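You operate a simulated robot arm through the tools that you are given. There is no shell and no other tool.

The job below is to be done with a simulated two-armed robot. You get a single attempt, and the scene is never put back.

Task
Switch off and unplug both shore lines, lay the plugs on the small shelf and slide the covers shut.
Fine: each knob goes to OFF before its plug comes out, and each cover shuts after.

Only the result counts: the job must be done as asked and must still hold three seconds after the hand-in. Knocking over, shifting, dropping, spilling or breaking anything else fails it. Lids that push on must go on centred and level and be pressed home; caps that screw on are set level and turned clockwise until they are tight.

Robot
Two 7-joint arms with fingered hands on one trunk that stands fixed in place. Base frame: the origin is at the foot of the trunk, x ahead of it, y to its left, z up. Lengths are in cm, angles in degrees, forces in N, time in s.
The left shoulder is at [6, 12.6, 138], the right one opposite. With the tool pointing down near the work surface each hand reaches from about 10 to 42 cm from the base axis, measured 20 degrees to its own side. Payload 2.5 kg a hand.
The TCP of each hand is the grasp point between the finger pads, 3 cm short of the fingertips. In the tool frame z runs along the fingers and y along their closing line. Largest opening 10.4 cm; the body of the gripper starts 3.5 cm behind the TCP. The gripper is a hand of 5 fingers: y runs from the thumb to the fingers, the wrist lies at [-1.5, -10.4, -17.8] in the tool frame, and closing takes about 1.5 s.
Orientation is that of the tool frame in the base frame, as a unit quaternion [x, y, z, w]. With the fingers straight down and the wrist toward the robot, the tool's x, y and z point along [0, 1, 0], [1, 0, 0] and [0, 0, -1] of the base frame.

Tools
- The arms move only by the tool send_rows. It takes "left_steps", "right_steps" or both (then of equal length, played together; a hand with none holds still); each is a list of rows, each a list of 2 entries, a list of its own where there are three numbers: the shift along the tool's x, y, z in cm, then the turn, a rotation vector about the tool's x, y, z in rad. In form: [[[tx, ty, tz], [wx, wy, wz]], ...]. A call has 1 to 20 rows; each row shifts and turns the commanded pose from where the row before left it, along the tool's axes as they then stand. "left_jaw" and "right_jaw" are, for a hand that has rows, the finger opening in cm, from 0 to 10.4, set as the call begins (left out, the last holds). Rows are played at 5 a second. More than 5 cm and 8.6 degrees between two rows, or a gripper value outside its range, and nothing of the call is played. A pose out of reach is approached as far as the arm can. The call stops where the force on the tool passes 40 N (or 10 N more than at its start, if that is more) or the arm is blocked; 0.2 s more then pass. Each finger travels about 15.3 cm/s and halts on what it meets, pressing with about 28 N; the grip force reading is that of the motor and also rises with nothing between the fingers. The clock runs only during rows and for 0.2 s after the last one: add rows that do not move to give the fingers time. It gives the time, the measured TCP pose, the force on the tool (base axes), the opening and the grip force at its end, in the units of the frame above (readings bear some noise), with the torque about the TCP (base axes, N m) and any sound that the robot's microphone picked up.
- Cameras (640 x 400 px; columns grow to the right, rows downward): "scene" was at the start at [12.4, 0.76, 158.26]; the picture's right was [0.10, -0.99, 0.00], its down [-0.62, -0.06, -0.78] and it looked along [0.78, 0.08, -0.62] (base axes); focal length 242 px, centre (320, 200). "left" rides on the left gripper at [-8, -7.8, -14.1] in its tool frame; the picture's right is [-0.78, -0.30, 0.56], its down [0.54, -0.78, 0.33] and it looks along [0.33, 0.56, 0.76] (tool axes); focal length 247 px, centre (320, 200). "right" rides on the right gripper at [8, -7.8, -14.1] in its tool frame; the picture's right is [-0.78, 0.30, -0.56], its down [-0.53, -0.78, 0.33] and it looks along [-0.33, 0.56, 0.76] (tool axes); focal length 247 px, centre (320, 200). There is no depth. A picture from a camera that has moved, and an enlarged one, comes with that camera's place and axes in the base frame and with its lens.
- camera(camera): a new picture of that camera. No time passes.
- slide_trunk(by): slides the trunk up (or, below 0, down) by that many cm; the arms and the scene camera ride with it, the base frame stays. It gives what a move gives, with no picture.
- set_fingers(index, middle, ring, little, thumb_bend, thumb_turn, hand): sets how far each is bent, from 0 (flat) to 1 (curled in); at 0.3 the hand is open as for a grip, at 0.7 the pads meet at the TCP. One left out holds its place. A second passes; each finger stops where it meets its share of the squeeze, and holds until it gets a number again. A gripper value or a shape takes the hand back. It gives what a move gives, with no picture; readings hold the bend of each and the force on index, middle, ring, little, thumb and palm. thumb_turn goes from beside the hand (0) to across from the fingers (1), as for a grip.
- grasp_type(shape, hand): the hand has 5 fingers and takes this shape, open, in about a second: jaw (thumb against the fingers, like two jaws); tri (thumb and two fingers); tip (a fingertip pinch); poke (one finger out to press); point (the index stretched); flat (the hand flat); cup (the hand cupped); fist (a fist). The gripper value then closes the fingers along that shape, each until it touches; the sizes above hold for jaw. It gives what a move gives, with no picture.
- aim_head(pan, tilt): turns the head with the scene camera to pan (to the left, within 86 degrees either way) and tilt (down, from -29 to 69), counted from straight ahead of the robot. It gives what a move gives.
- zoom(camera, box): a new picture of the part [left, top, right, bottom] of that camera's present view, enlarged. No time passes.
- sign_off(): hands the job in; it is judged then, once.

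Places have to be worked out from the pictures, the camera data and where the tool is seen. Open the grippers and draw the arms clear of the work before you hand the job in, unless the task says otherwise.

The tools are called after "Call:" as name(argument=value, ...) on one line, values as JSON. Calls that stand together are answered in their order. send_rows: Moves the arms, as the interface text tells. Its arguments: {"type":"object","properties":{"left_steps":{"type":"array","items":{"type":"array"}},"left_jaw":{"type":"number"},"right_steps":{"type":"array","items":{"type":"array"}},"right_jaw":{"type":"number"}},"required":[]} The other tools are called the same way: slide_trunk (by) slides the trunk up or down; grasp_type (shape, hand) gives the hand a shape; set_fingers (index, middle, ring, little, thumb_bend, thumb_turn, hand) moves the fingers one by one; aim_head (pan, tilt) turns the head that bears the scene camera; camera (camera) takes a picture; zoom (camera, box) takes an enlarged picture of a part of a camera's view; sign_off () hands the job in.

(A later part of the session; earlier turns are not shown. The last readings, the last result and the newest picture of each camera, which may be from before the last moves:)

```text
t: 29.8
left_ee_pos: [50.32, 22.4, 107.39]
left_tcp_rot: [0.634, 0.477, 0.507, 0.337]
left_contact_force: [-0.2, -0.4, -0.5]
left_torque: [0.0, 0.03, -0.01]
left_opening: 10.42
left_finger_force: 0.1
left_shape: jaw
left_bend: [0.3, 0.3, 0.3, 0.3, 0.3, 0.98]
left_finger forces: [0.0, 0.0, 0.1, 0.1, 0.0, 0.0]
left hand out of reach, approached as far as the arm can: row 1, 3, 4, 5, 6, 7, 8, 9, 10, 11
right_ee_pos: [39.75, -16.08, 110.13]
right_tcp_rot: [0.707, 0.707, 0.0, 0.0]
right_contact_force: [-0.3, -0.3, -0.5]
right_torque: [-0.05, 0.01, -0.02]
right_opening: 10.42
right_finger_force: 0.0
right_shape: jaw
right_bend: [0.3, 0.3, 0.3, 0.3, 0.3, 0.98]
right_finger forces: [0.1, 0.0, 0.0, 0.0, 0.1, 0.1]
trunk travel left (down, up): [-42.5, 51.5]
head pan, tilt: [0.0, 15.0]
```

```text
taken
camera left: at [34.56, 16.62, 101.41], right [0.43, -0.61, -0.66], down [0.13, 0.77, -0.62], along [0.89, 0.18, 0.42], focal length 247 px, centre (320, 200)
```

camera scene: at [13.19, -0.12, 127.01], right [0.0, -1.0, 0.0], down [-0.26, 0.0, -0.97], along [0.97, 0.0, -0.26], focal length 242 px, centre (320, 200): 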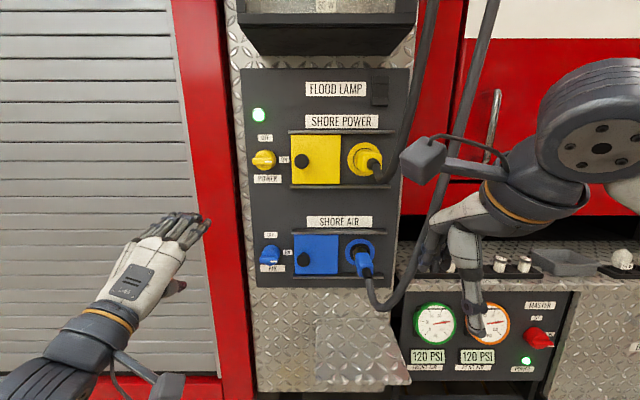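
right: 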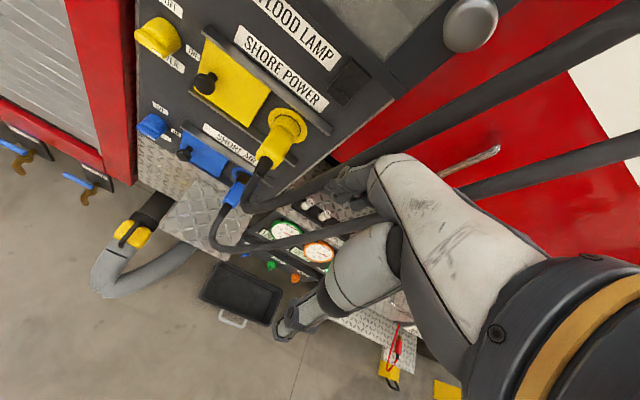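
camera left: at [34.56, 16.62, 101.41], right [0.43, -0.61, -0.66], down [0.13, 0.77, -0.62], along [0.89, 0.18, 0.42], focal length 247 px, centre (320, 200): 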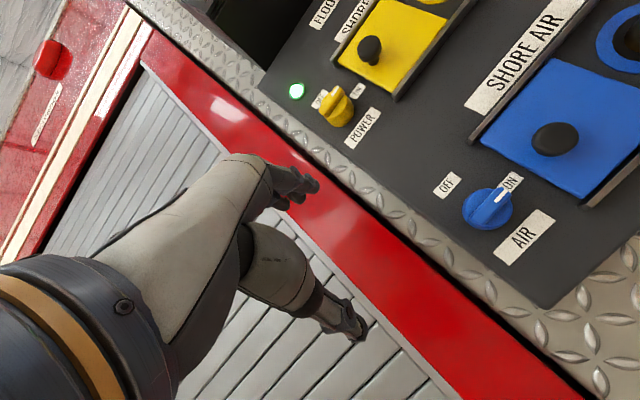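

With a low elbow the wrist-below pose works. I move the left hand off to the left and bring the right hand toward the middle, then pitch it as I did with the left.

Call:
send_rows(left_steps=[[[4.6, -1.5, 0.3], [0, 0, 0]], [[4.6, -1.5, 0.3], [0, 0, 0]], [[-0.12, -1.05, -3.86], [0, 0, 0]], [[-0.12, -1.05, -3.86], [0, 0, 0]], [[0, 0, 0], [0, 0, 0]], [[0, 0, 0], [0, 0, 0]], [[0, 0, 0], [0, 0, 0]], [[0, 0, 0], [0, 0, 0]], [[0, 0, 0], [0, 0, 0]], [[0, 0, 0], [0, 0, 0]], [[0, 0, 0], [0, 0, 0]]], right_steps=[[[4, 0.8, -0.5], [0, 0, 0]], [[4, 0.8, -0.5], [0, 0, 0]], [[3, 0.8, -0.5], [0, 0, 0]], [[0, 0, 0], [-0.1428, 0, 0]], [[0, 0, 0], [-0.1428, 0, 0]], [[0, 0, 0], [-0.1428, 0, 0]], [[0, 0, 0], [-0.1428, 0, 0]], [[0, 0, 0], [-0.1428, 0, 0]], [[0, 0, 0], [-0.1428, 0, 0]], [[0, 0, 0], [-0.1428, 0, 0]], [[0, 0, 0], [0, 0, 0]]])

Call:
camera(camera="scene")

```text
t: 32.2
left_ee_pos: [42.29, 32.06, 107.42]
left_tcp_rot: [0.633, 0.477, 0.509, 0.336]
left_contact_force: [0.0, 0.3, 0.4]
left_torque: [0.0, 0.02, 0.0]
left_opening: 10.4
left_finger_force: 0.0
left_shape: jaw
left_bend: [0.3, 0.3, 0.3, 0.3, 0.3, 0.98]
left_finger forces: [0.0, 0.0, 0.0, 0.0, 0.0, 0.0]
right_ee_pos: [42.27, -5.11, 111.5]
right_tcp_rot: [0.62, 0.621, 0.34, 0.339]
right_contact_force: [-1.0, 0.6, -0.5]
right_torque: [0.01, -0.01, -0.02]
right_opening: 10.4
right_finger_force: 0.2
right_shape: jaw
right_bend: [0.3, 0.3, 0.3, 0.3, 0.3, 0.98]
right_finger forces: [0.0, 0.1, 0.0, 0.0, 0.0, 0.0]
trunk travel left (down, up): [-42.5, 51.5]
head pan, tilt: [0.0, 15.0]
```

```text
taken
camera scene: at [13.19, -0.12, 127.01], right [0.0, -1.0, 0.0], down [-0.26, 0.0, -0.97], along [0.97, 0.0, -0.26], focal length 242 px, centre (320, 200)
```

scene: 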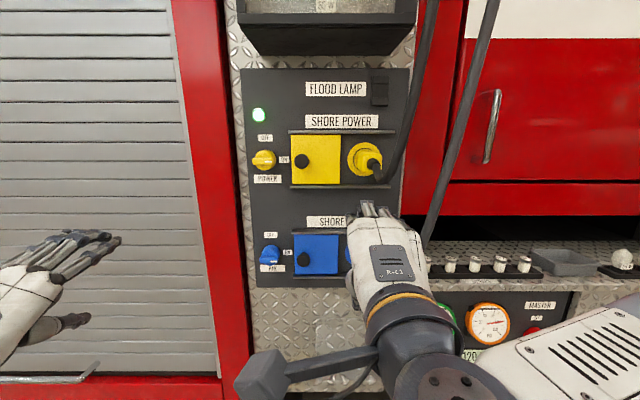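

The right elbow is now low. I continue pitching the right hand up toward horizontal.

Call:
send_rows(right_steps=[[[0, 0, 0], [-0.1428, 0, 0]], [[0, 0, 0], [-0.1428, 0, 0]], [[0, 0, 0], [-0.1428, 0, 0]], [[0, 0, 0], [-0.1428, 0, 0]], [[0, 0, 0], [0, 0, 0]]])

Call:
camera(camera="scene")

Call:
camera(camera="right")

```text
t: 33.4
left_ee_pos: [42.34, 32.17, 107.44]
left_tcp_rot: [0.633, 0.477, 0.509, 0.335]
left_contact_force: [-0.2, -0.7, -0.9]
left_torque: [0.01, -0.01, -0.03]
left_opening: 10.41
left_finger_force: 0.1
left_shape: jaw
left_bend: [0.3, 0.3, 0.3, 0.3, 0.3, 0.98]
left_finger forces: [0.1, 0.0, 0.1, 0.1, 0.0, 0.0]
right_ee_pos: [42.38, -5.02, 111.58]
right_tcp_rot: [0.512, 0.511, 0.488, 0.488]
right_contact_force: [0.0, 0.2, 0.2]
right_torque: [0.01, 0.0, 0.01]
right_opening: 10.39
right_finger_force: 0.1
right_shape: jaw
right_bend: [0.3, 0.3, 0.3, 0.3, 0.3, 0.98]
right_finger forces: [0.0, 0.0, 0.1, 0.1, 0.1, 0.1]
trunk travel left (down, up): [-42.5, 51.5]
head pan, tilt: [0.0, 15.0]
```

```text
taken
camera scene: at [13.18, -0.07, 127.01], right [0.0, -1.0, 0.0], down [-0.26, 0.0, -0.97], along [0.97, 0.0, -0.26], focal length 242 px, centre (320, 200)
```

scene: 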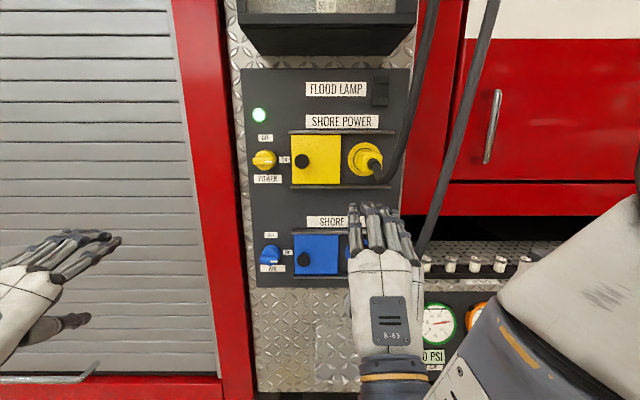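

```text
taken
camera right: at [27.78, 3.04, 104.58], right [-0.54, -0.78, 0.32], down [0.3, -0.53, -0.79], along [0.79, -0.34, 0.52], focal length 247 px, centre (320, 200)
```

right: 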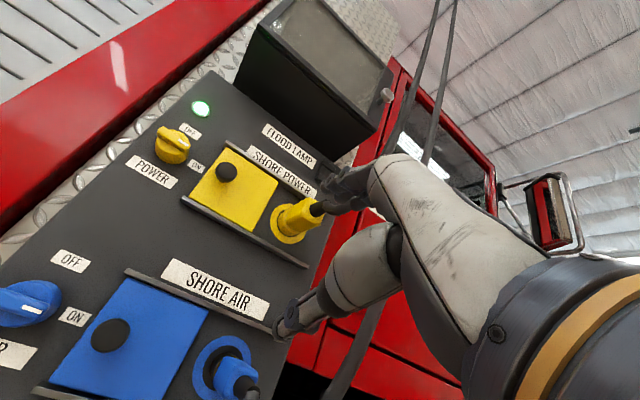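

Right hand reaches the fully horizontal wrist-below pose. I move it in front of the yellow knob (about 9 cm short of it) and test the 90° roll in free air.

Call:
send_rows(right_steps=[[[3.26, 2.08, 1.6], [-0.047, 0, 0]], [[3.26, 2.08, 1.6], [0, 0, 0]], [[3.26, 2.08, 1.6], [0, 0, 0]], [[3.26, 2.08, 1.6], [0, 0, 0]], [[3.26, 2.08, 1.6], [0, 0, 0]], [[0, 0, 0], [0, 0, 0]]])

Call:
camera(camera="scene")

```text
t: 34.6
left_ee_pos: [42.42, 32.1, 107.43]
left_tcp_rot: [0.633, 0.477, 0.509, 0.336]
left_contact_force: [0.2, -0.4, 0.0]
left_torque: [0.02, 0.0, 0.02]
left_opening: 10.41
left_finger_force: 0.1
left_shape: jaw
left_bend: [0.3, 0.3, 0.3, 0.3, 0.3, 0.98]
left_finger forces: [0.1, 0.0, 0.0, 0.1, 0.0, 0.0]
right_ee_pos: [51.24, 4.49, 126.01]
right_tcp_rot: [0.54, 0.429, 0.533, 0.49]
right_contact_force: [0.7, -1.7, 0.3]
right_torque: [0.0, 0.0, 0.01]
right_opening: 10.38
right_finger_force: 0.1
right_shape: jaw
right_bend: [0.3, 0.3, 0.3, 0.3, 0.3, 0.97]
right_finger forces: [0.0, 0.0, 0.1, 0.0, 0.1, 0.1]
trunk travel left (down, up): [-42.5, 51.5]
head pan, tilt: [0.0, 15.0]
stopped in row 6 (right hand): the arm was blocked; the commanded pose is now the measured one
```

```text
taken
camera scene: at [13.19, -0.37, 127.02], right [-0.02, -1.0, 0.0], down [-0.26, 0.01, -0.97], along [0.97, -0.02, -0.26], focal length 242 px, centre (320, 200)
```

scene: 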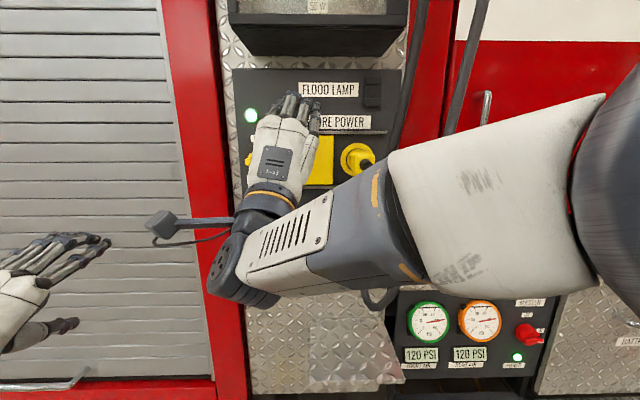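

The arm got near its head again at that cross-body height. I retreat the right hand along the same line and instead look at the left hand in a "poke" shape for pushing the bar around.

Call:
send_rows(right_steps=[[[-3.05, -3.05, -2.2], [0, 0, 0]], [[-3.05, -3.05, -2.2], [0, 0, 0]], [[-3.05, -3.05, -2.2], [0, 0, 0]], [[-3.05, -3.05, -2.2], [0, 0, 0]], [[0, 0, 0], [0, 0, 0]]])

Call:
grasp_type(shape="poke", hand="left")

Call:
camera(camera="scene")

Call:
camera(camera="left")

```text
t: 35.7
left_ee_pos: [42.43, 32.14, 107.51]
left_tcp_rot: [0.632, 0.477, 0.509, 0.336]
left_contact_force: [-0.1, -0.2, -1.6]
left_torque: [0.01, -0.01, -0.01]
left_opening: 10.4
left_finger_force: 0.0
left_shape: jaw
left_bend: [0.3, 0.3, 0.3, 0.3, 0.3, 0.98]
left_finger forces: [0.0, 0.0, 0.2, 0.1, 0.0, 0.1]
right_ee_pos: [43.08, -9.11, 113.14]
right_tcp_rot: [0.597, 0.369, 0.541, 0.463]
right_contact_force: [1.1, 0.5, 0.1]
right_torque: [0.0, 0.01, 0.01]
right_opening: 10.39
right_finger_force: 0.0
right_shape: jaw
right_bend: [0.3, 0.3, 0.3, 0.3, 0.3, 0.98]
right_finger forces: [0.0, 0.0, 0.0, 0.1, 0.0, 0.0]
right hand out of reach, approached as far as the arm can: row 4
trunk travel left (down, up): [-42.5, 51.5]
head pan, tilt: [0.0, 15.0]
stopped in row 5 (right hand): the arm was blocked; the commanded pose is now the measured one
```

```text
t: 36.6
left_ee_pos: [42.27, 31.99, 107.51]
left_tcp_rot: [0.632, 0.478, 0.509, 0.336]
left_contact_force: [0.9, 0.0, -0.1]
left_torque: [0.01, -0.01, 0.0]
left_opening: 0.01
left_finger_force: 0.0
left_shape: poke
left_bend: [0.7, 0.7, 0.99, 0.99, 1.0, 1.0]
left_finger forces: [0.1, 0.0, 0.0, 0.0, 0.0, 0.0]
right_ee_pos: [43.13, -9.14, 113.13]
right_tcp_rot: [0.597, 0.369, 0.541, 0.463]
right_contact_force: [-0.1, -0.2, -0.3]
right_torque: [0.02, 0.0, -0.01]
right_opening: 10.42
right_finger_force: 0.1
right_shape: jaw
right_bend: [0.3, 0.3, 0.3, 0.3, 0.3, 0.98]
right_finger forces: [0.0, 0.0, 0.0, 0.1, 0.1, 0.0]
trunk travel left (down, up): [-42.5, 51.5]
head pan, tilt: [0.0, 15.0]
```

```text
taken
camera scene: at [13.18, -0.43, 127.16], right [-0.03, -1.0, 0.0], down [-0.24, 0.01, -0.97], along [0.97, -0.03, -0.24], focal length 242 px, centre (320, 200)
```

scene: 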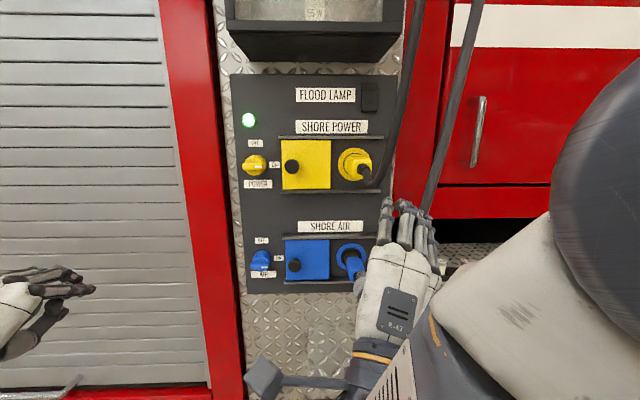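

```text
taken
camera left: at [26.59, 26.22, 101.42], right [0.44, -0.61, -0.66], down [0.13, 0.77, -0.62], along [0.89, 0.18, 0.42], focal length 247 px, centre (320, 200)
```

left: 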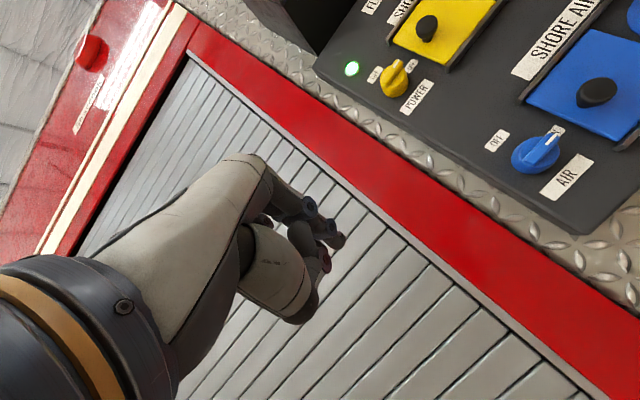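

The right elbow has drifted up beside the head. I unwind the right hand back toward its fingers-down start pose to recover a good elbow posture.

Call:
send_rows(right_steps=[[[-0.5, 0, -0.3], [0.1428, 0, -0.06]], [[-0.5, 0, -0.3], [0.1428, 0, -0.06]], [[-0.5, 0, -0.3], [0.1428, 0, -0.06]], [[-0.5, 0, -0.3], [0.1428, 0, -0.06]], [[-0.5, 0, -0.3], [0.1428, 0, -0.06]], [[-0.5, 0, 0], [0.1428, 0, 0]], [[-0.5, 0, 0], [0.1428, 0, 0]], [[-0.5, 0, 0], [0.1428, 0, 0]], [[-0.5, 0, 0], [0.1428, 0, 0]], [[-0.5, 0, 0], [0.1428, 0, 0]], [[0, 0, 0], [0, 0, 0]]])

Call:
camera(camera="scene")

Call:
zoom(camera="left", box=[200, 130, 400, 330])

```text
refused: row 1 steps farther than a row can; nothing moved
```

```text
taken
camera scene: at [13.18, -0.43, 127.16], right [-0.03, -1.0, 0.0], down [-0.24, 0.01, -0.97], along [0.97, -0.03, -0.24], focal length 242 px, centre (320, 200)
```

scene: 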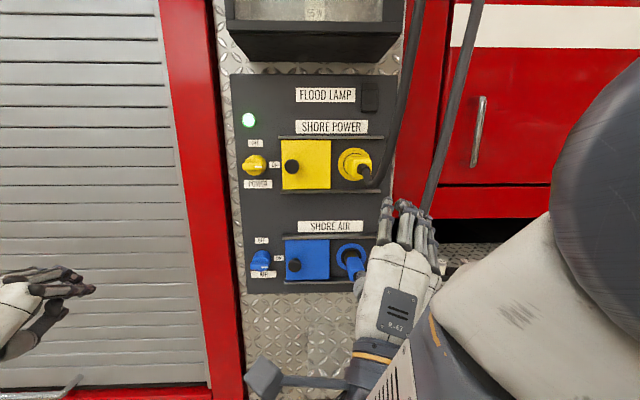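

```text
2.00 times, centred on (300, 230) of left
camera zoom: at [26.59, 26.22, 101.42], right [0.44, -0.61, -0.66], down [0.13, 0.77, -0.62], along [0.89, 0.18, 0.42], focal length 494 px, centre (360, 140)
```

zoom: 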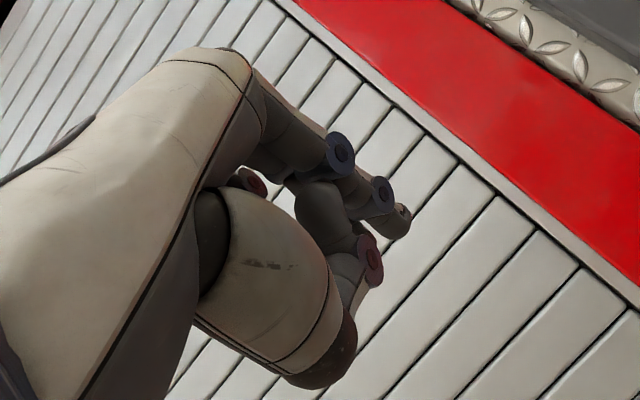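

The combined turn was just over the limit; I resend with smaller turns.

Call:
send_rows(right_steps=[[[-0.5, 0, -0.3], [0.13, 0, -0.06]], [[-0.5, 0, -0.3], [0.13, 0, -0.06]], [[-0.5, 0, -0.3], [0.13, 0, -0.06]], [[-0.5, 0, -0.3], [0.13, 0, -0.06]], [[-0.5, 0, -0.3], [0.13, 0, -0.06]], [[-0.5, 0, 0], [0.1428, 0, 0]], [[-0.5, 0, 0], [0.1428, 0, 0]], [[-0.5, 0, 0], [0.1428, 0, 0]], [[-0.5, 0, 0], [0.1428, 0, 0]], [[-0.5, 0, 0], [0.1428, 0, 0]], [[0, 0, 0], [0, 0, 0]]])

Call:
camera(camera="scene")

```text
t: 39.0
left_ee_pos: [42.25, 32.13, 107.39]
left_tcp_rot: [0.634, 0.477, 0.509, 0.335]
left_contact_force: [-0.4, 0.4, 0.8]
left_torque: [0.0, -0.01, 0.03]
left_opening: 0.01
left_finger_force: 0.1
left_shape: poke
left_bend: [0.7, 0.7, 0.99, 0.99, 1.0, 1.0]
left_finger forces: [0.1, 0.0, 0.0, 0.0, 0.0, 0.0]
right_ee_pos: [41.94, -13.27, 113.29]
right_tcp_rot: [0.724, 0.68, 0.087, 0.076]
right_contact_force: [-0.4, 1.0, 0.3]
right_torque: [-0.01, -0.02, -0.01]
right_opening: 10.42
right_finger_force: 0.0
right_shape: jaw
right_bend: [0.3, 0.3, 0.3, 0.3, 0.3, 0.98]
right_finger forces: [0.1, 0.0, 0.1, 0.0, 0.0, 0.0]
right hand out of reach, approached as far as the arm can: row 3
trunk travel left (down, up): [-42.5, 51.5]
head pan, tilt: [0.0, 15.0]
```

```text
taken
camera scene: at [13.2, -0.12, 127.0], right [0.0, -1.0, 0.0], down [-0.26, 0.0, -0.97], along [0.97, 0.0, -0.26], focal length 242 px, centre (320, 200)
```

scene: 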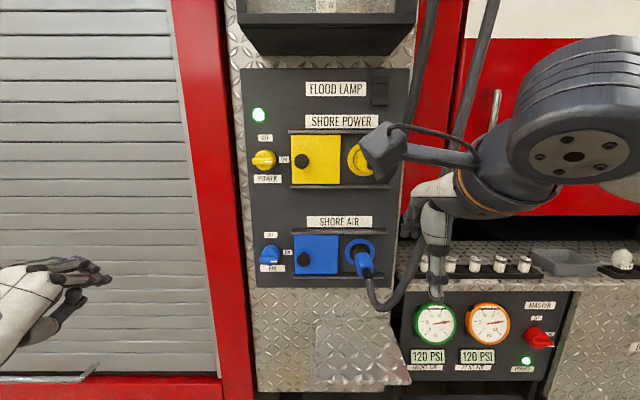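

Right arm recovered. Now I set the left hand to a single outstretched index (others curled), square up its orientation and bring it in front of the blue knob at a safe distance to see where its tip is.

Call:
set_fingers(hand="left", index=0.7, middle=1.0, ring=1.0, little=1.0, thumb_bend=1.0)

Call:
send_rows(left_steps=[[[0, 0, 0], [0, 0, -0.11]], [[0, 0, 0], [0, 0, -0.11]], [[0, 0, 0], [0, 0, -0.11]], [[0, 0, 0], [-0.13, 0, 0]], [[0, 0, 0], [-0.13, 0, 0]], [[-4, 0, 2], [0, 0, 0]], [[-4, 0, 2], [0, 0, 0]], [[-4, 0, 2], [0, 0, 0]], [[0, 0, 0], [0, 0, 0]]])

Call:
camera(camera="scene")

Call:
camera(camera="left")

```text
t: 40.0
left_ee_pos: [42.28, 32.05, 107.47]
left_tcp_rot: [0.633, 0.477, 0.509, 0.336]
left_contact_force: [-0.2, 0.5, 0.4]
left_torque: [0.01, -0.03, 0.03]
left_opening: 2.27
left_finger_force: 0.3
left_shape: fingers
left_bend: [0.34, 1.0, 1.0, 1.0, 1.0, 1.0]
left_finger forces: [0.1, 0.0, 0.0, 0.0, 0.1, 0.0]
right_ee_pos: [42.0, -13.2, 113.19]
right_tcp_rot: [0.724, 0.68, 0.088, 0.077]
right_contact_force: [0.9, -0.5, -0.4]
right_torque: [0.02, -0.01, -0.02]
right_opening: 10.4
right_finger_force: 0.0
right_shape: jaw
right_bend: [0.3, 0.3, 0.3, 0.3, 0.3, 0.98]
right_finger forces: [0.0, 0.0, 0.0, 0.1, 0.1, 0.0]
trunk travel left (down, up): [-42.5, 51.5]
head pan, tilt: [0.0, 15.0]
```

```text
t: 42.0
left_ee_pos: [45.64, 27.76, 107.93]
left_tcp_rot: [0.491, 0.509, 0.515, 0.484]
left_contact_force: [0.2, 0.2, -0.5]
left_torque: [0.01, 0.03, 0.0]
left_opening: 2.2
left_finger_force: 0.0
left_shape: fingers
left_bend: [0.35, 1.0, 1.0, 1.0, 1.0, 1.0]
left_finger forces: [0.1, 0.0, 0.1, 0.0, 0.0, 0.0]
left hand out of reach, approached as far as the arm can: row 7, 8
right_ee_pos: [41.91, -13.23, 113.17]
right_tcp_rot: [0.725, 0.679, 0.088, 0.077]
right_contact_force: [0.0, 1.0, 0.1]
right_torque: [-0.01, -0.03, 0.02]
right_opening: 10.39
right_finger_force: 0.1
right_shape: jaw
right_bend: [0.3, 0.3, 0.3, 0.3, 0.3, 0.98]
right_finger forces: [0.0, 0.0, 0.0, 0.1, 0.1, 0.0]
trunk travel left (down, up): [-42.5, 51.5]
head pan, tilt: [0.0, 15.0]
```

```text
taken
camera scene: at [13.19, -0.12, 127.01], right [0.0, -1.0, 0.0], down [-0.26, 0.0, -0.97], along [0.97, 0.0, -0.26], focal length 242 px, centre (320, 200)
```

scene: 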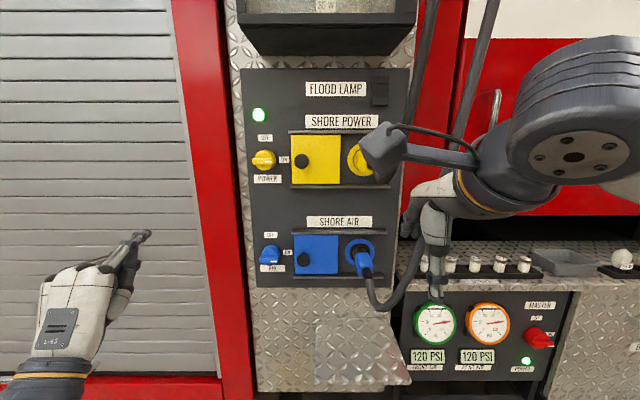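

```text
taken
camera left: at [32.1, 19.2, 100.23], right [0.6, -0.74, -0.31], down [0.3, 0.56, -0.77], along [0.74, 0.37, 0.56], focal length 247 px, centre (320, 200)
```

left: 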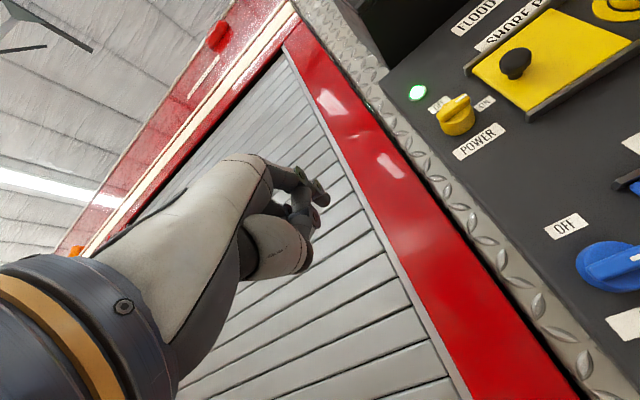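

Orientation is square now. I try continuing to the right toward the knob in smaller steps.

Call:
send_rows(left_steps=[[[-2.5, 0, 0], [0, 0, 0]], [[-2.5, 0, 0], [0, 0, 0]], [[-2.5, 0, 0], [0, 0, 0]], [[-2.5, 0, 0], [0, 0, 0]], [[0, 0, 0], [0, 0, 0]]])

Call:
camera(camera="scene")

```text
t: 43.2
left_ee_pos: [43.25, 26.74, 109.37]
left_tcp_rot: [0.489, 0.511, 0.516, 0.483]
left_contact_force: [0.0, 0.0, 0.5]
left_torque: [0.0, -0.02, 0.01]
left_opening: 2.21
left_finger_force: 0.1
left_shape: fingers
left_bend: [0.35, 1.0, 1.0, 1.0, 0.99, 1.0]
left_finger forces: [0.0, 0.0, 0.0, 0.0, 0.0, 0.1]
left hand out of reach, approached as far as the arm can: row 1, 2, 3, 4
right_ee_pos: [41.89, -13.26, 113.26]
right_tcp_rot: [0.724, 0.68, 0.088, 0.077]
right_contact_force: [-0.1, 0.0, -0.8]
right_torque: [0.01, 0.0, 0.0]
right_opening: 10.4
right_finger_force: 0.0
right_shape: jaw
right_bend: [0.3, 0.3, 0.3, 0.3, 0.3, 0.98]
right_finger forces: [0.0, 0.1, 0.0, 0.1, 0.0, 0.1]
trunk travel left (down, up): [-42.5, 51.5]
head pan, tilt: [0.0, 15.0]
```

```text
taken
camera scene: at [13.19, -0.12, 127.01], right [0.0, -1.0, 0.0], down [-0.26, 0.0, -0.97], along [0.97, 0.0, -0.26], focal length 242 px, centre (320, 200)
```

scene: 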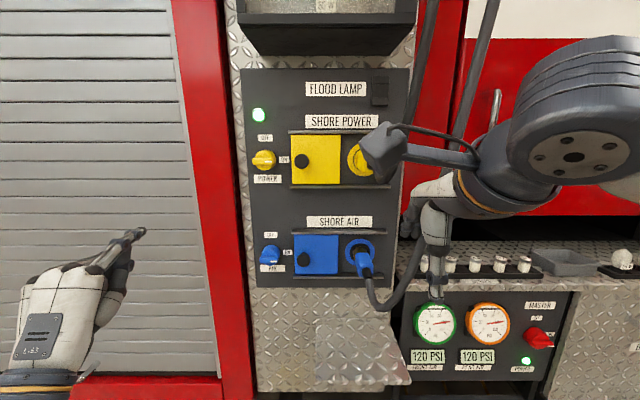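

The left is at a joint limit there. I go back to the right hand: repeat the good route (near the middle, then pitch up), and this time keep its height close to shoulder height while moving left.

Call:
send_rows(right_steps=[[[4, 0, 0.8], [0, 0, 0]], [[4, 0, 0.8], [0, 0, 0]], [[0, 0, 0], [-0.1428, 0, 0]], [[0, 0, 0], [-0.1428, 0, 0]], [[0, 0, 0], [-0.1428, 0, 0]], [[0, 0, 0], [-0.1428, 0, 0]], [[0, 0, 0], [-0.1428, 0, 0]], [[0, 0, 0], [-0.1428, 0, 0]], [[0, 0, 0], [-0.1428, 0, 0]], [[0, 0, 0], [-0.1428, 0, 0]], [[0, 0, 0], [-0.1428, 0, 0]], [[0, 0, 0], [0, 0, 0]]])

Call:
camera(camera="scene")

```text
t: 45.8
left_ee_pos: [43.24, 26.68, 109.4]
left_tcp_rot: [0.489, 0.511, 0.517, 0.483]
left_contact_force: [0.3, 0.1, 0.3]
left_torque: [0.0, 0.0, 0.01]
left_opening: 2.18
left_finger_force: 0.0
left_shape: fingers
left_bend: [0.35, 1.0, 1.0, 1.0, 0.99, 1.0]
left_finger forces: [0.0, 0.0, 0.0, 0.0, 0.1, 0.1]
right_ee_pos: [42.81, -5.21, 111.84]
right_tcp_rot: [0.533, 0.491, 0.478, 0.496]
right_contact_force: [0.3, 0.0, 0.3]
right_torque: [-0.04, 0.0, -0.01]
right_opening: 10.41
right_finger_force: 0.0
right_shape: jaw
right_bend: [0.3, 0.3, 0.3, 0.3, 0.3, 0.98]
right_finger forces: [0.0, 0.1, 0.1, 0.1, 0.0, 0.0]
trunk travel left (down, up): [-42.5, 51.5]
head pan, tilt: [0.0, 15.0]
```

```text
taken
camera scene: at [13.17, -0.09, 127.01], right [0.0, -1.0, 0.0], down [-0.26, 0.0, -0.97], along [0.97, 0.0, -0.26], focal length 242 px, centre (320, 200)
```

scene: 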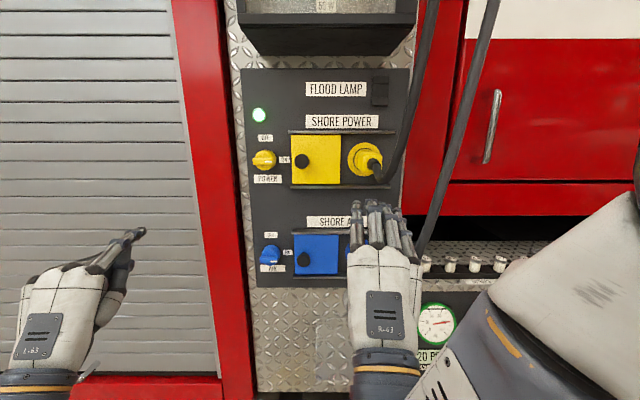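

Good posture again. I raise the trunk 10 cm so the hand is at the yellow knob's height, then move left.

Call:
slide_trunk(by=10)

Call:
send_rows(right_steps=[[[3, 0, 0.8], [0, 0, 0]], [[3, 0, 0.8], [0, 0, 0]], [[3, 0, 0.8], [0, 0, 0]], [[3, 0, 0.8], [0, 0, 0]], [[0, 0, 0], [0, 0, 0]]])

Call:
camera(camera="scene")

```text
t: 47.2
left_ee_pos: [43.18, 26.75, 119.32]
left_tcp_rot: [0.489, 0.511, 0.516, 0.483]
left_contact_force: [0.5, 0.0, 0.5]
left_torque: [0.05, 0.01, 0.0]
left_opening: 2.18
left_finger_force: 0.1
left_shape: fingers
left_bend: [0.35, 1.0, 1.0, 1.0, 0.99, 1.0]
left_finger forces: [0.0, 0.0, 0.0, 0.0, 0.0, 0.1]
right_ee_pos: [42.8, -5.33, 121.87]
right_tcp_rot: [0.533, 0.492, 0.478, 0.495]
right_contact_force: [0.3, -0.3, 0.8]
right_torque: [-0.01, 0.0, 0.01]
right_opening: 10.4
right_finger_force: 0.0
right_shape: jaw
right_bend: [0.3, 0.3, 0.3, 0.3, 0.3, 0.98]
right_finger forces: [0.0, 0.0, 0.0, 0.0, 0.1, 0.0]
trunk travel left (down, up): [-52.5, 41.5]
head pan, tilt: [0.0, 15.0]
```

```text
t: 48.2
left_ee_pos: [43.25, 26.64, 119.43]
left_tcp_rot: [0.489, 0.511, 0.516, 0.483]
left_contact_force: [-0.6, -1.2, 0.2]
left_torque: [-0.01, 0.0, -0.04]
left_opening: 2.2
left_finger_force: 0.0
left_shape: fingers
left_bend: [0.35, 1.0, 1.0, 1.0, 0.99, 1.0]
left_finger forces: [0.1, 0.1, 0.1, 0.0, 0.0, 0.0]
right_ee_pos: [48.23, 0.97, 125.89]
right_tcp_rot: [0.589, 0.426, 0.498, 0.473]
right_contact_force: [0.7, -0.2, -0.7]
right_torque: [-0.04, 0.0, 0.02]
right_opening: 10.38
right_finger_force: 0.0
right_shape: jaw
right_bend: [0.3, 0.3, 0.3, 0.3, 0.3, 0.98]
right_finger forces: [0.0, 0.0, 0.1, 0.1, 0.1, 0.0]
trunk travel left (down, up): [-52.5, 41.5]
head pan, tilt: [0.0, 15.0]
stopped in row 5 (right hand): the arm was blocked; the commanded pose is now the measured one
```

```text
taken
camera scene: at [13.2, -0.14, 137.0], right [0.0, -1.0, 0.0], down [-0.26, 0.0, -0.97], along [0.97, 0.0, -0.26], focal length 242 px, centre (320, 200)
```

scene: 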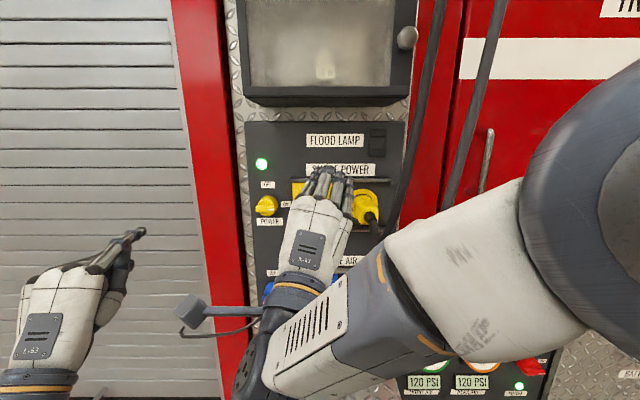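

The wrist-below cross-body pose is blocked by the arm itself. I roll the right hand in place to its sideways (wrist-right) pose, which should be comfortable for reaching the knobs.

Call:
send_rows(right_steps=[[[0, 0, 0], [0, 0, -0.1428]], [[0, 0, 0], [0, 0, -0.1428]], [[0, 0, 0], [0, 0, -0.1428]], [[0, 0, 0], [0, 0, -0.1428]], [[0, 0, 0], [0, 0, -0.1428]], [[0, 0, 0], [0, 0, -0.1428]], [[0, 0, 0], [0, 0, -0.1428]], [[0, 0, 0], [0, 0, -0.1428]], [[0, 0, 0], [0, 0, -0.1428]], [[0, 0, 0], [0, 0, -0.1428]], [[0, 0, 0], [0, 0, -0.1428]], [[0, 0, 0], [0, 0, -0.1428]], [[0, 0, 0], [0, 0, 0]]])

Call:
camera(camera="scene")

Call:
camera(camera="right")

```text
t: 50.2
left_ee_pos: [43.34, 26.78, 119.38]
left_tcp_rot: [0.49, 0.51, 0.516, 0.483]
left_contact_force: [0.6, -0.4, -0.5]
left_torque: [0.01, -0.01, 0.0]
left_opening: 2.19
left_finger_force: 0.0
left_shape: fingers
left_bend: [0.35, 1.0, 1.0, 1.0, 0.99, 1.0]
left_finger forces: [0.0, 0.0, 0.1, 0.0, 0.1, 0.1]
right_ee_pos: [49.16, 3.99, 124.4]
right_tcp_rot: [0.307, 0.683, 0.173, 0.64]
right_contact_force: [-0.4, -0.6, -0.2]
right_torque: [0.01, 0.04, 0.01]
right_opening: 10.38
right_finger_force: 0.0
right_shape: jaw
right_bend: [0.3, 0.3, 0.3, 0.3, 0.3, 0.98]
right_finger forces: [0.0, 0.1, 0.0, 0.1, 0.0, 0.1]
right hand out of reach, approached as far as the arm can: row 6, 7, 8, 9
trunk travel left (down, up): [-52.5, 41.5]
head pan, tilt: [0.0, 15.0]
stopped in row 9 (right hand): the arm was blocked; the commanded pose is now the measured one
```

```text
taken
camera scene: at [12.1, -4.52, 137.74], right [-0.47, -0.88, 0.0], down [-0.16, 0.09, -0.98], along [0.87, -0.47, -0.18], focal length 242 px, centre (320, 200)
```

scene: 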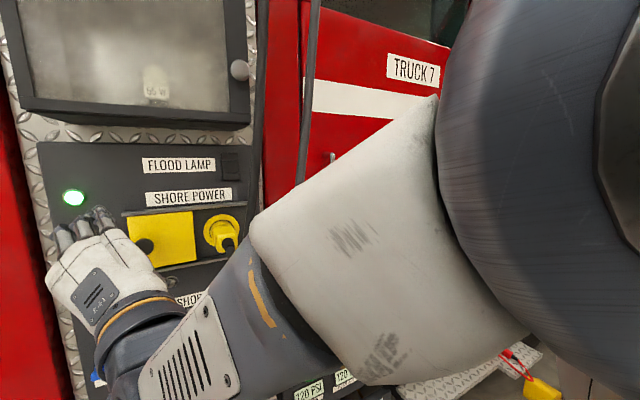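

```text
taken
camera right: at [33.73, 5.49, 115.02], right [-0.49, -0.19, 0.85], down [0.17, -0.98, -0.12], along [0.85, 0.09, 0.51], focal length 247 px, centre (320, 200)
```

right: 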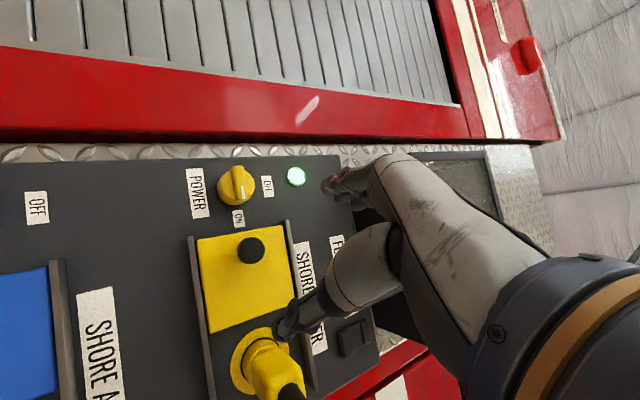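

The right elbow jammed against the head again. I retrace: roll back, then return to the fingers-down pose out at its own side.

Call:
send_rows(right_steps=[[[0, 0, 0], [0, 0, 0.1428]], [[0, 0, 0], [0, 0, 0.1428]], [[0, 0, 0], [0, 0, 0.1428]], [[0, 0, 0], [0, 0, 0.1428]], [[0, 0, 0], [0, 0, 0.1428]], [[0, 0, 0], [0, 0, 0.1428]], [[0, 0, 0], [0, 0, 0.1428]], [[-3, 0, -1.5], [0, 0, 0]], [[-3, 0, -1.5], [0, 0, 0]], [[-3, 0, -1], [0, 0, 0]], [[0, 0, 0], [0, 0, 0]]])

Call:
camera(camera="scene")

```text
t: 52.6
left_ee_pos: [43.31, 26.57, 119.37]
left_tcp_rot: [0.49, 0.511, 0.517, 0.482]
left_contact_force: [0.0, 0.3, -1.1]
left_torque: [0.0, 0.02, 0.02]
left_opening: 2.18
left_finger_force: 0.0
left_shape: fingers
left_bend: [0.35, 1.0, 1.0, 1.0, 0.99, 1.0]
left_finger forces: [0.1, 0.0, 0.0, 0.1, 0.1, 0.0]
right_ee_pos: [43.37, -4.26, 124.23]
right_tcp_rot: [0.594, 0.45, 0.462, 0.481]
right_contact_force: [0.0, 0.0, -1.0]
right_torque: [-0.02, 0.0, -0.01]
right_opening: 10.41
right_finger_force: 0.2
right_shape: jaw
right_bend: [0.3, 0.3, 0.3, 0.3, 0.3, 0.98]
right_finger forces: [0.1, 0.0, 0.0, 0.0, 0.0, 0.0]
trunk travel left (down, up): [-52.5, 41.5]
head pan, tilt: [0.0, 15.0]
```

```text
taken
camera scene: at [13.19, -0.12, 137.01], right [0.0, -1.0, 0.0], down [-0.26, 0.0, -0.97], along [0.97, 0.0, -0.26], focal length 242 px, centre (320, 200)
```

scene: 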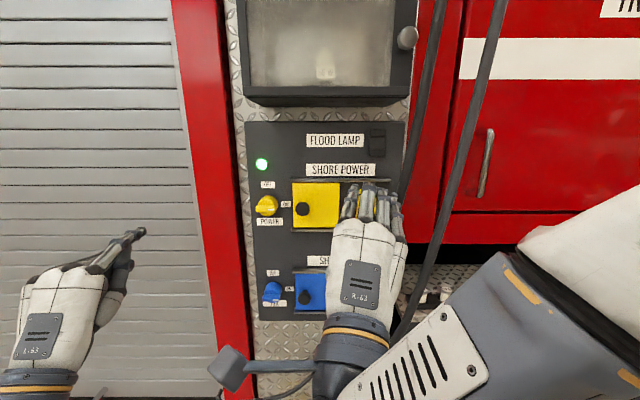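

Head is free again. I bring the right hand back to its side and to fingers-down.

Call:
send_rows(right_steps=[[[-3, 0, 0], [0, 0, 0]], [[-3, 0, 0], [0, 0, 0]], [[-3, 0, 0], [0.1428, 0, 0]], [[0, 0, 0], [0.1428, 0, 0]], [[0, 0, 0], [0.1428, 0, 0]], [[0, 0, 0], [0.1428, 0, 0]], [[0, 0, 0], [0.1428, 0, 0]], [[0, 0, 0], [0.1428, 0, 0]], [[0, 0, 0], [0.1428, 0, 0]], [[0, 0, 0], [0.1428, 0, 0]], [[0, 0, 0], [0.1428, 0, 0]], [[0, 0, 0], [0.1428, 0, 0]], [[0, 0, 0], [0, 0, 0]]])

Call:
camera(camera="scene")

```text
t: 55.4
left_ee_pos: [43.27, 26.74, 119.39]
left_tcp_rot: [0.49, 0.51, 0.516, 0.484]
left_contact_force: [0.7, -0.5, 0.0]
left_torque: [0.0, -0.03, -0.01]
left_opening: 2.2
left_finger_force: 0.0
left_shape: fingers
left_bend: [0.35, 1.0, 1.0, 1.0, 0.99, 1.0]
left_finger forces: [0.1, 0.1, 0.0, 0.1, 0.0, 0.1]
right_ee_pos: [43.37, -12.26, 123.54]
right_tcp_rot: [0.764, 0.643, 0.054, -0.026]
right_contact_force: [-0.1, -0.1, -0.1]
right_torque: [-0.02, 0.01, -0.01]
right_opening: 10.39
right_finger_force: 0.0
right_shape: jaw
right_bend: [0.3, 0.3, 0.3, 0.3, 0.3, 0.98]
right_finger forces: [0.0, 0.1, 0.1, 0.0, 0.1, 0.1]
right hand out of reach, approached as far as the arm can: row 3
trunk travel left (down, up): [-52.5, 41.5]
head pan, tilt: [0.0, 15.0]
```

```text
taken
camera scene: at [13.19, -0.12, 137.01], right [0.0, -1.0, 0.0], down [-0.26, 0.0, -0.97], along [0.97, 0.0, -0.26], focal length 242 px, centre (320, 200)
```

scene: 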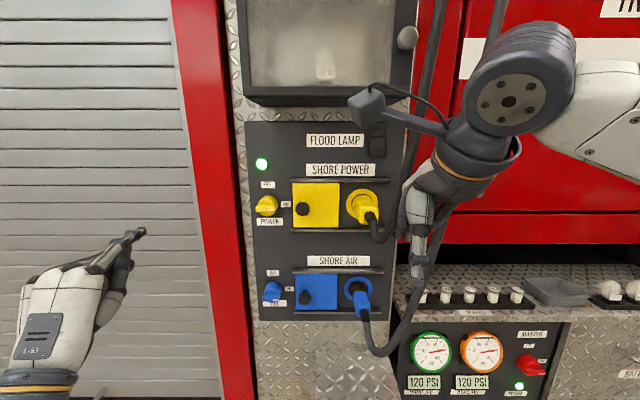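

I shift the right hand back/left a bit and yaw it (fingers still down) so the wrist lies to the right, which should keep the elbow outside.

Call:
send_rows(right_steps=[[[3, -3, 2], [0, 0, 0]], [[3, -2, 3], [0, 0, 0]], [[0, 0, 3], [0, 0, -0.1428]], [[0, 0, 0], [0, 0, -0.1428]], [[0, 0, 0], [0, 0, -0.1428]], [[0, 0, 0], [0, 0, -0.1428]], [[0, 0, 0], [0, 0, -0.1428]], [[0, 0, 0], [0, 0, -0.1428]], [[0, 0, 0], [0, 0, -0.1428]], [[0, 0, 0], [0, 0, -0.1428]], [[0, 0, 0], [0, 0, -0.1428]], [[0, 0, 0], [0, 0, -0.1428]], [[0, 0, 0], [0, 0, 0]]])

Call:
camera(camera="scene")

```text
t: 58.2
left_ee_pos: [43.31, 26.7, 119.42]
left_tcp_rot: [0.49, 0.511, 0.516, 0.483]
left_contact_force: [0.6, 1.0, -1.1]
left_torque: [-0.01, 0.01, -0.01]
left_opening: 2.18
left_finger_force: 0.0
left_shape: fingers
left_bend: [0.35, 1.0, 1.0, 1.0, 0.99, 1.0]
left_finger forces: [0.0, 0.1, 0.0, 0.0, 0.1, 0.0]
right_ee_pos: [39.93, -4.76, 116.09]
right_tcp_rot: [0.229, 0.972, 0.059, 0.009]
right_contact_force: [0.2, 0.0, 0.3]
right_torque: [-0.01, 0.01, -0.02]
right_opening: 10.42
right_finger_force: 0.0
right_shape: jaw
right_bend: [0.3, 0.3, 0.3, 0.3, 0.3, 0.98]
right_finger forces: [0.0, 0.1, 0.1, 0.0, 0.0, 0.0]
right hand out of reach, approached as far as the arm can: row 12
trunk travel left (down, up): [-52.5, 41.5]
head pan, tilt: [0.0, 15.0]
```

```text
taken
camera scene: at [13.2, -0.12, 137.0], right [0.0, -1.0, 0.0], down [-0.26, 0.0, -0.97], along [0.97, 0.0, -0.26], focal length 242 px, centre (320, 200)
```

scene: 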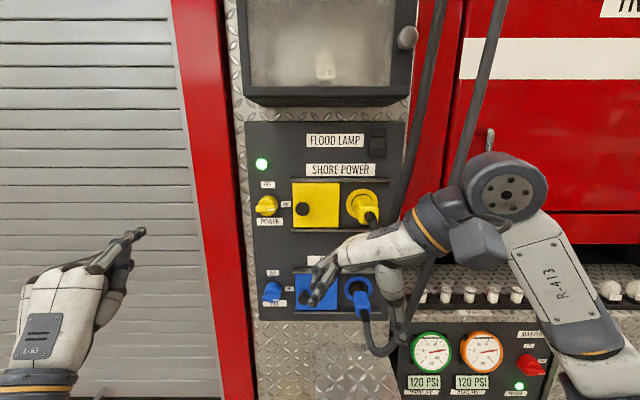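

Great, the right elbow is now low and outside. I move forward and pitch the fingers from down to forward.

Call:
send_rows(right_steps=[[[-3.05, 1.51, 0.15], [0, 0, 0]], [[-3.05, 1.51, 0.15], [0, 0, 0]], [[0, 0, 0], [-0.0624, -0.1243, -0.0154]], [[0, 0, 0], [-0.0624, -0.1243, -0.0154]], [[0, 0, 0], [-0.0624, -0.1243, -0.0154]], [[0, 0, 0], [-0.0624, -0.1243, -0.0154]], [[0, 0, 0], [-0.0624, -0.1243, -0.0154]], [[0, 0, 0], [-0.0624, -0.1243, -0.0154]], [[0, 0, 0], [-0.0624, -0.1243, -0.0154]], [[0, 0, 0], [-0.0624, -0.1243, -0.0154]], [[0, 0, 0], [-0.0624, -0.1243, -0.0154]], [[0, 0, 0], [-0.0624, -0.1243, -0.0154]], [[0, 0, 0], [0, 0, 0]]])

Call:
camera(camera="scene")

Call:
camera(camera="right")

```text
t: 61.0
left_ee_pos: [43.2, 26.62, 119.53]
left_tcp_rot: [0.49, 0.51, 0.516, 0.483]
left_contact_force: [-0.1, -0.2, 1.0]
left_torque: [-0.02, 0.02, 0.0]
left_opening: 2.18
left_finger_force: 0.1
left_shape: fingers
left_bend: [0.35, 1.0, 1.0, 1.0, 0.99, 1.0]
left_finger forces: [0.0, 0.0, 0.0, 0.1, 0.0, 0.1]
right_ee_pos: [36.28, -7.14, 114.87]
right_tcp_rot: [0.203, 0.947, 0.062, 0.24]
right_contact_force: [0.4, -0.1, -0.4]
right_torque: [0.01, -0.01, -0.01]
right_opening: 10.37
right_finger_force: 0.1
right_shape: jaw
right_bend: [0.3, 0.3, 0.3, 0.3, 0.3, 0.98]
right_finger forces: [0.0, 0.0, 0.0, 0.0, 0.1, 0.1]
right hand out of reach, approached as far as the arm can: row 1, 2, 3, 4, 5, 6, 7, 8, 9, 10, 11
trunk travel left (down, up): [-52.5, 41.5]
head pan, tilt: [0.0, 15.0]
```

```text
taken
camera scene: at [13.15, -0.13, 137.01], right [0.0, -1.0, 0.0], down [-0.26, 0.0, -0.97], along [0.97, 0.0, -0.26], focal length 242 px, centre (320, 200)
```

scene: 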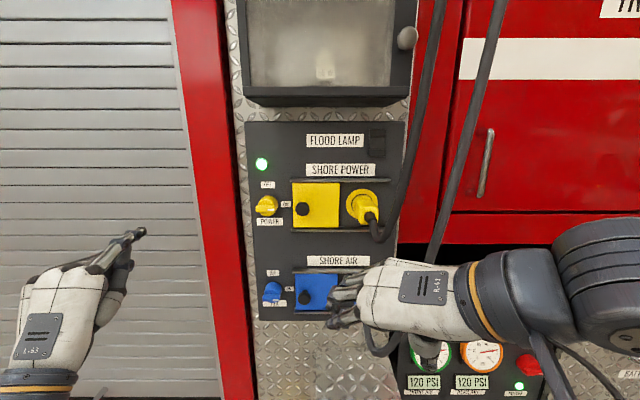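

```text
taken
camera right: at [20.26, -11.11, 122.2], right [0.46, -0.07, 0.89], down [0.31, -0.92, -0.23], along [0.83, 0.38, -0.4], focal length 247 px, centre (320, 200)
```

right: 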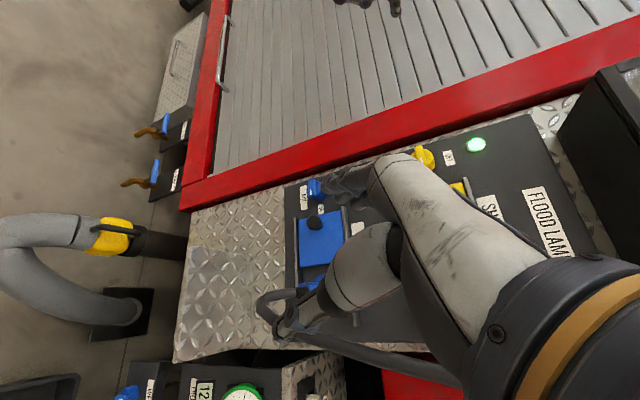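

It stalled at a limit with the hand near the chest. I push it forward and to the left to unfold the arm and check.

Call:
send_rows(right_steps=[[[-1.16, 3.8, 1.5], [0, 0, 0]], [[-1.16, 3.8, 1.5], [0, 0, 0]], [[-1.16, 3.8, 1.5], [0, 0, 0]], [[-3.2, 1.42, 1.92], [0, 0, 0]], [[0, 0, 0], [0, 0, 0]]])

Call:
camera(camera="scene")

```text
t: 62.2
left_ee_pos: [43.16, 26.75, 119.37]
left_tcp_rot: [0.489, 0.511, 0.517, 0.483]
left_contact_force: [0.7, 0.4, -0.1]
left_torque: [-0.03, -0.01, -0.02]
left_opening: 2.18
left_finger_force: 0.2
left_shape: fingers
left_bend: [0.35, 1.0, 1.0, 1.0, 0.99, 1.0]
left_finger forces: [0.0, 0.0, 0.0, 0.0, 0.0, 0.1]
right_ee_pos: [46.34, 1.93, 114.88]
right_tcp_rot: [0.203, 0.947, 0.063, 0.239]
right_contact_force: [-0.5, 0.3, 0.2]
right_torque: [-0.02, -0.01, -0.02]
right_opening: 10.4
right_finger_force: 0.0
right_shape: jaw
right_bend: [0.3, 0.3, 0.3, 0.3, 0.3, 0.98]
right_finger forces: [0.0, 0.0, 0.1, 0.0, 0.0, 0.1]
right hand out of reach, approached as far as the arm can: row 4
trunk travel left (down, up): [-52.5, 41.5]
head pan, tilt: [0.0, 15.0]
```

```text
taken
camera scene: at [13.14, -0.1, 137.01], right [0.0, -1.0, 0.0], down [-0.26, 0.0, -0.97], along [0.97, 0.0, -0.26], focal length 242 px, centre (320, 200)
```

scene: 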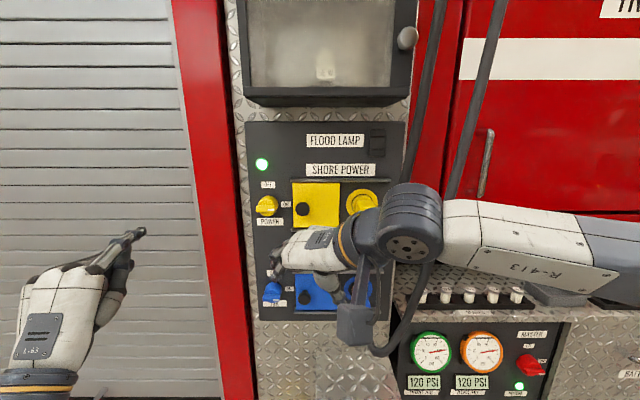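

Now the forearm comes in horizontally from the right. I continue pitching up from here.

Call:
send_rows(right_steps=[[[0, 0, 0], [-0.058, -0.1274, -0.0028]], [[0, 0, 0], [-0.058, -0.1274, -0.0028]], [[0, 0, 0], [-0.058, -0.1274, -0.0028]], [[0, 0, 0], [-0.058, -0.1274, -0.0028]], [[0, 0, 0], [-0.058, -0.1274, -0.0028]], [[0, 0, 0], [-0.058, -0.1274, -0.0028]], [[0, 0, 0], [0, 0, 0]]])

Call:
camera(camera="scene")

Call:
camera(camera="right")

```text
t: 63.8
left_ee_pos: [43.25, 26.75, 119.38]
left_tcp_rot: [0.49, 0.51, 0.516, 0.483]
left_contact_force: [0.8, 0.3, 0.2]
left_torque: [0.0, -0.03, -0.02]
left_opening: 2.16
left_finger_force: 0.1
left_shape: fingers
left_bend: [0.35, 1.0, 1.0, 1.0, 0.99, 1.0]
left_finger forces: [0.0, 0.0, 0.0, 0.0, 0.0, 0.0]
right_ee_pos: [46.36, 1.78, 114.74]
right_tcp_rot: [0.168, 0.808, 0.129, 0.549]
right_contact_force: [-0.2, -0.1, -0.4]
right_torque: [-0.04, 0.01, -0.03]
right_opening: 10.36
right_finger_force: 0.0
right_shape: jaw
right_bend: [0.3, 0.3, 0.3, 0.3, 0.3, 0.98]
right_finger forces: [0.1, 0.0, 0.0, 0.0, 0.0, 0.0]
right hand out of reach, approached as far as the arm can: row 6
trunk travel left (down, up): [-52.5, 41.5]
head pan, tilt: [0.0, 15.0]
```

```text
taken
camera scene: at [13.19, -0.12, 137.01], right [0.0, -1.0, 0.0], down [-0.26, 0.0, -0.97], along [0.97, 0.0, -0.26], focal length 242 px, centre (320, 200)
```

scene: 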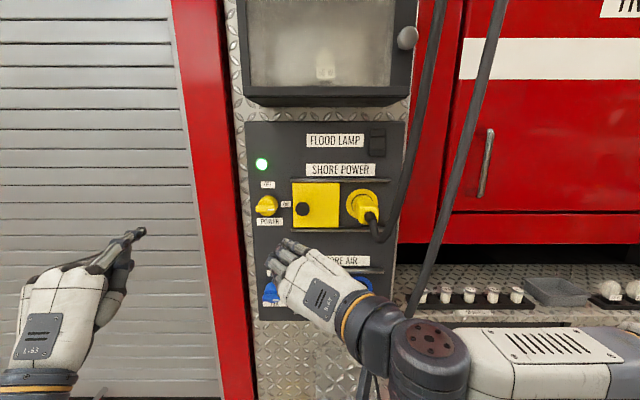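

```text
taken
camera right: at [29.42, -2.18, 110.19], right [-0.22, -0.06, 0.97], down [0.39, -0.92, 0.03], along [0.9, 0.38, 0.23], focal length 247 px, centre (320, 200)
```

right: 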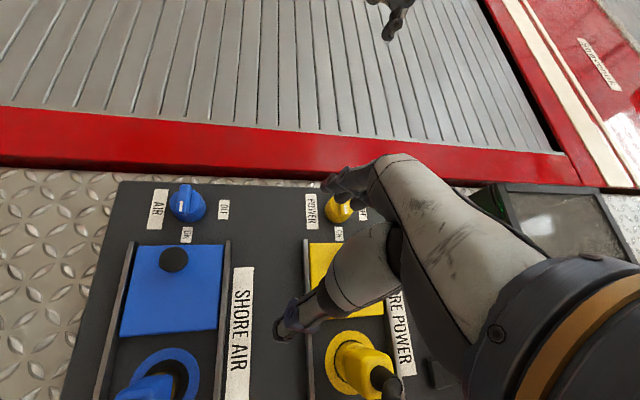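

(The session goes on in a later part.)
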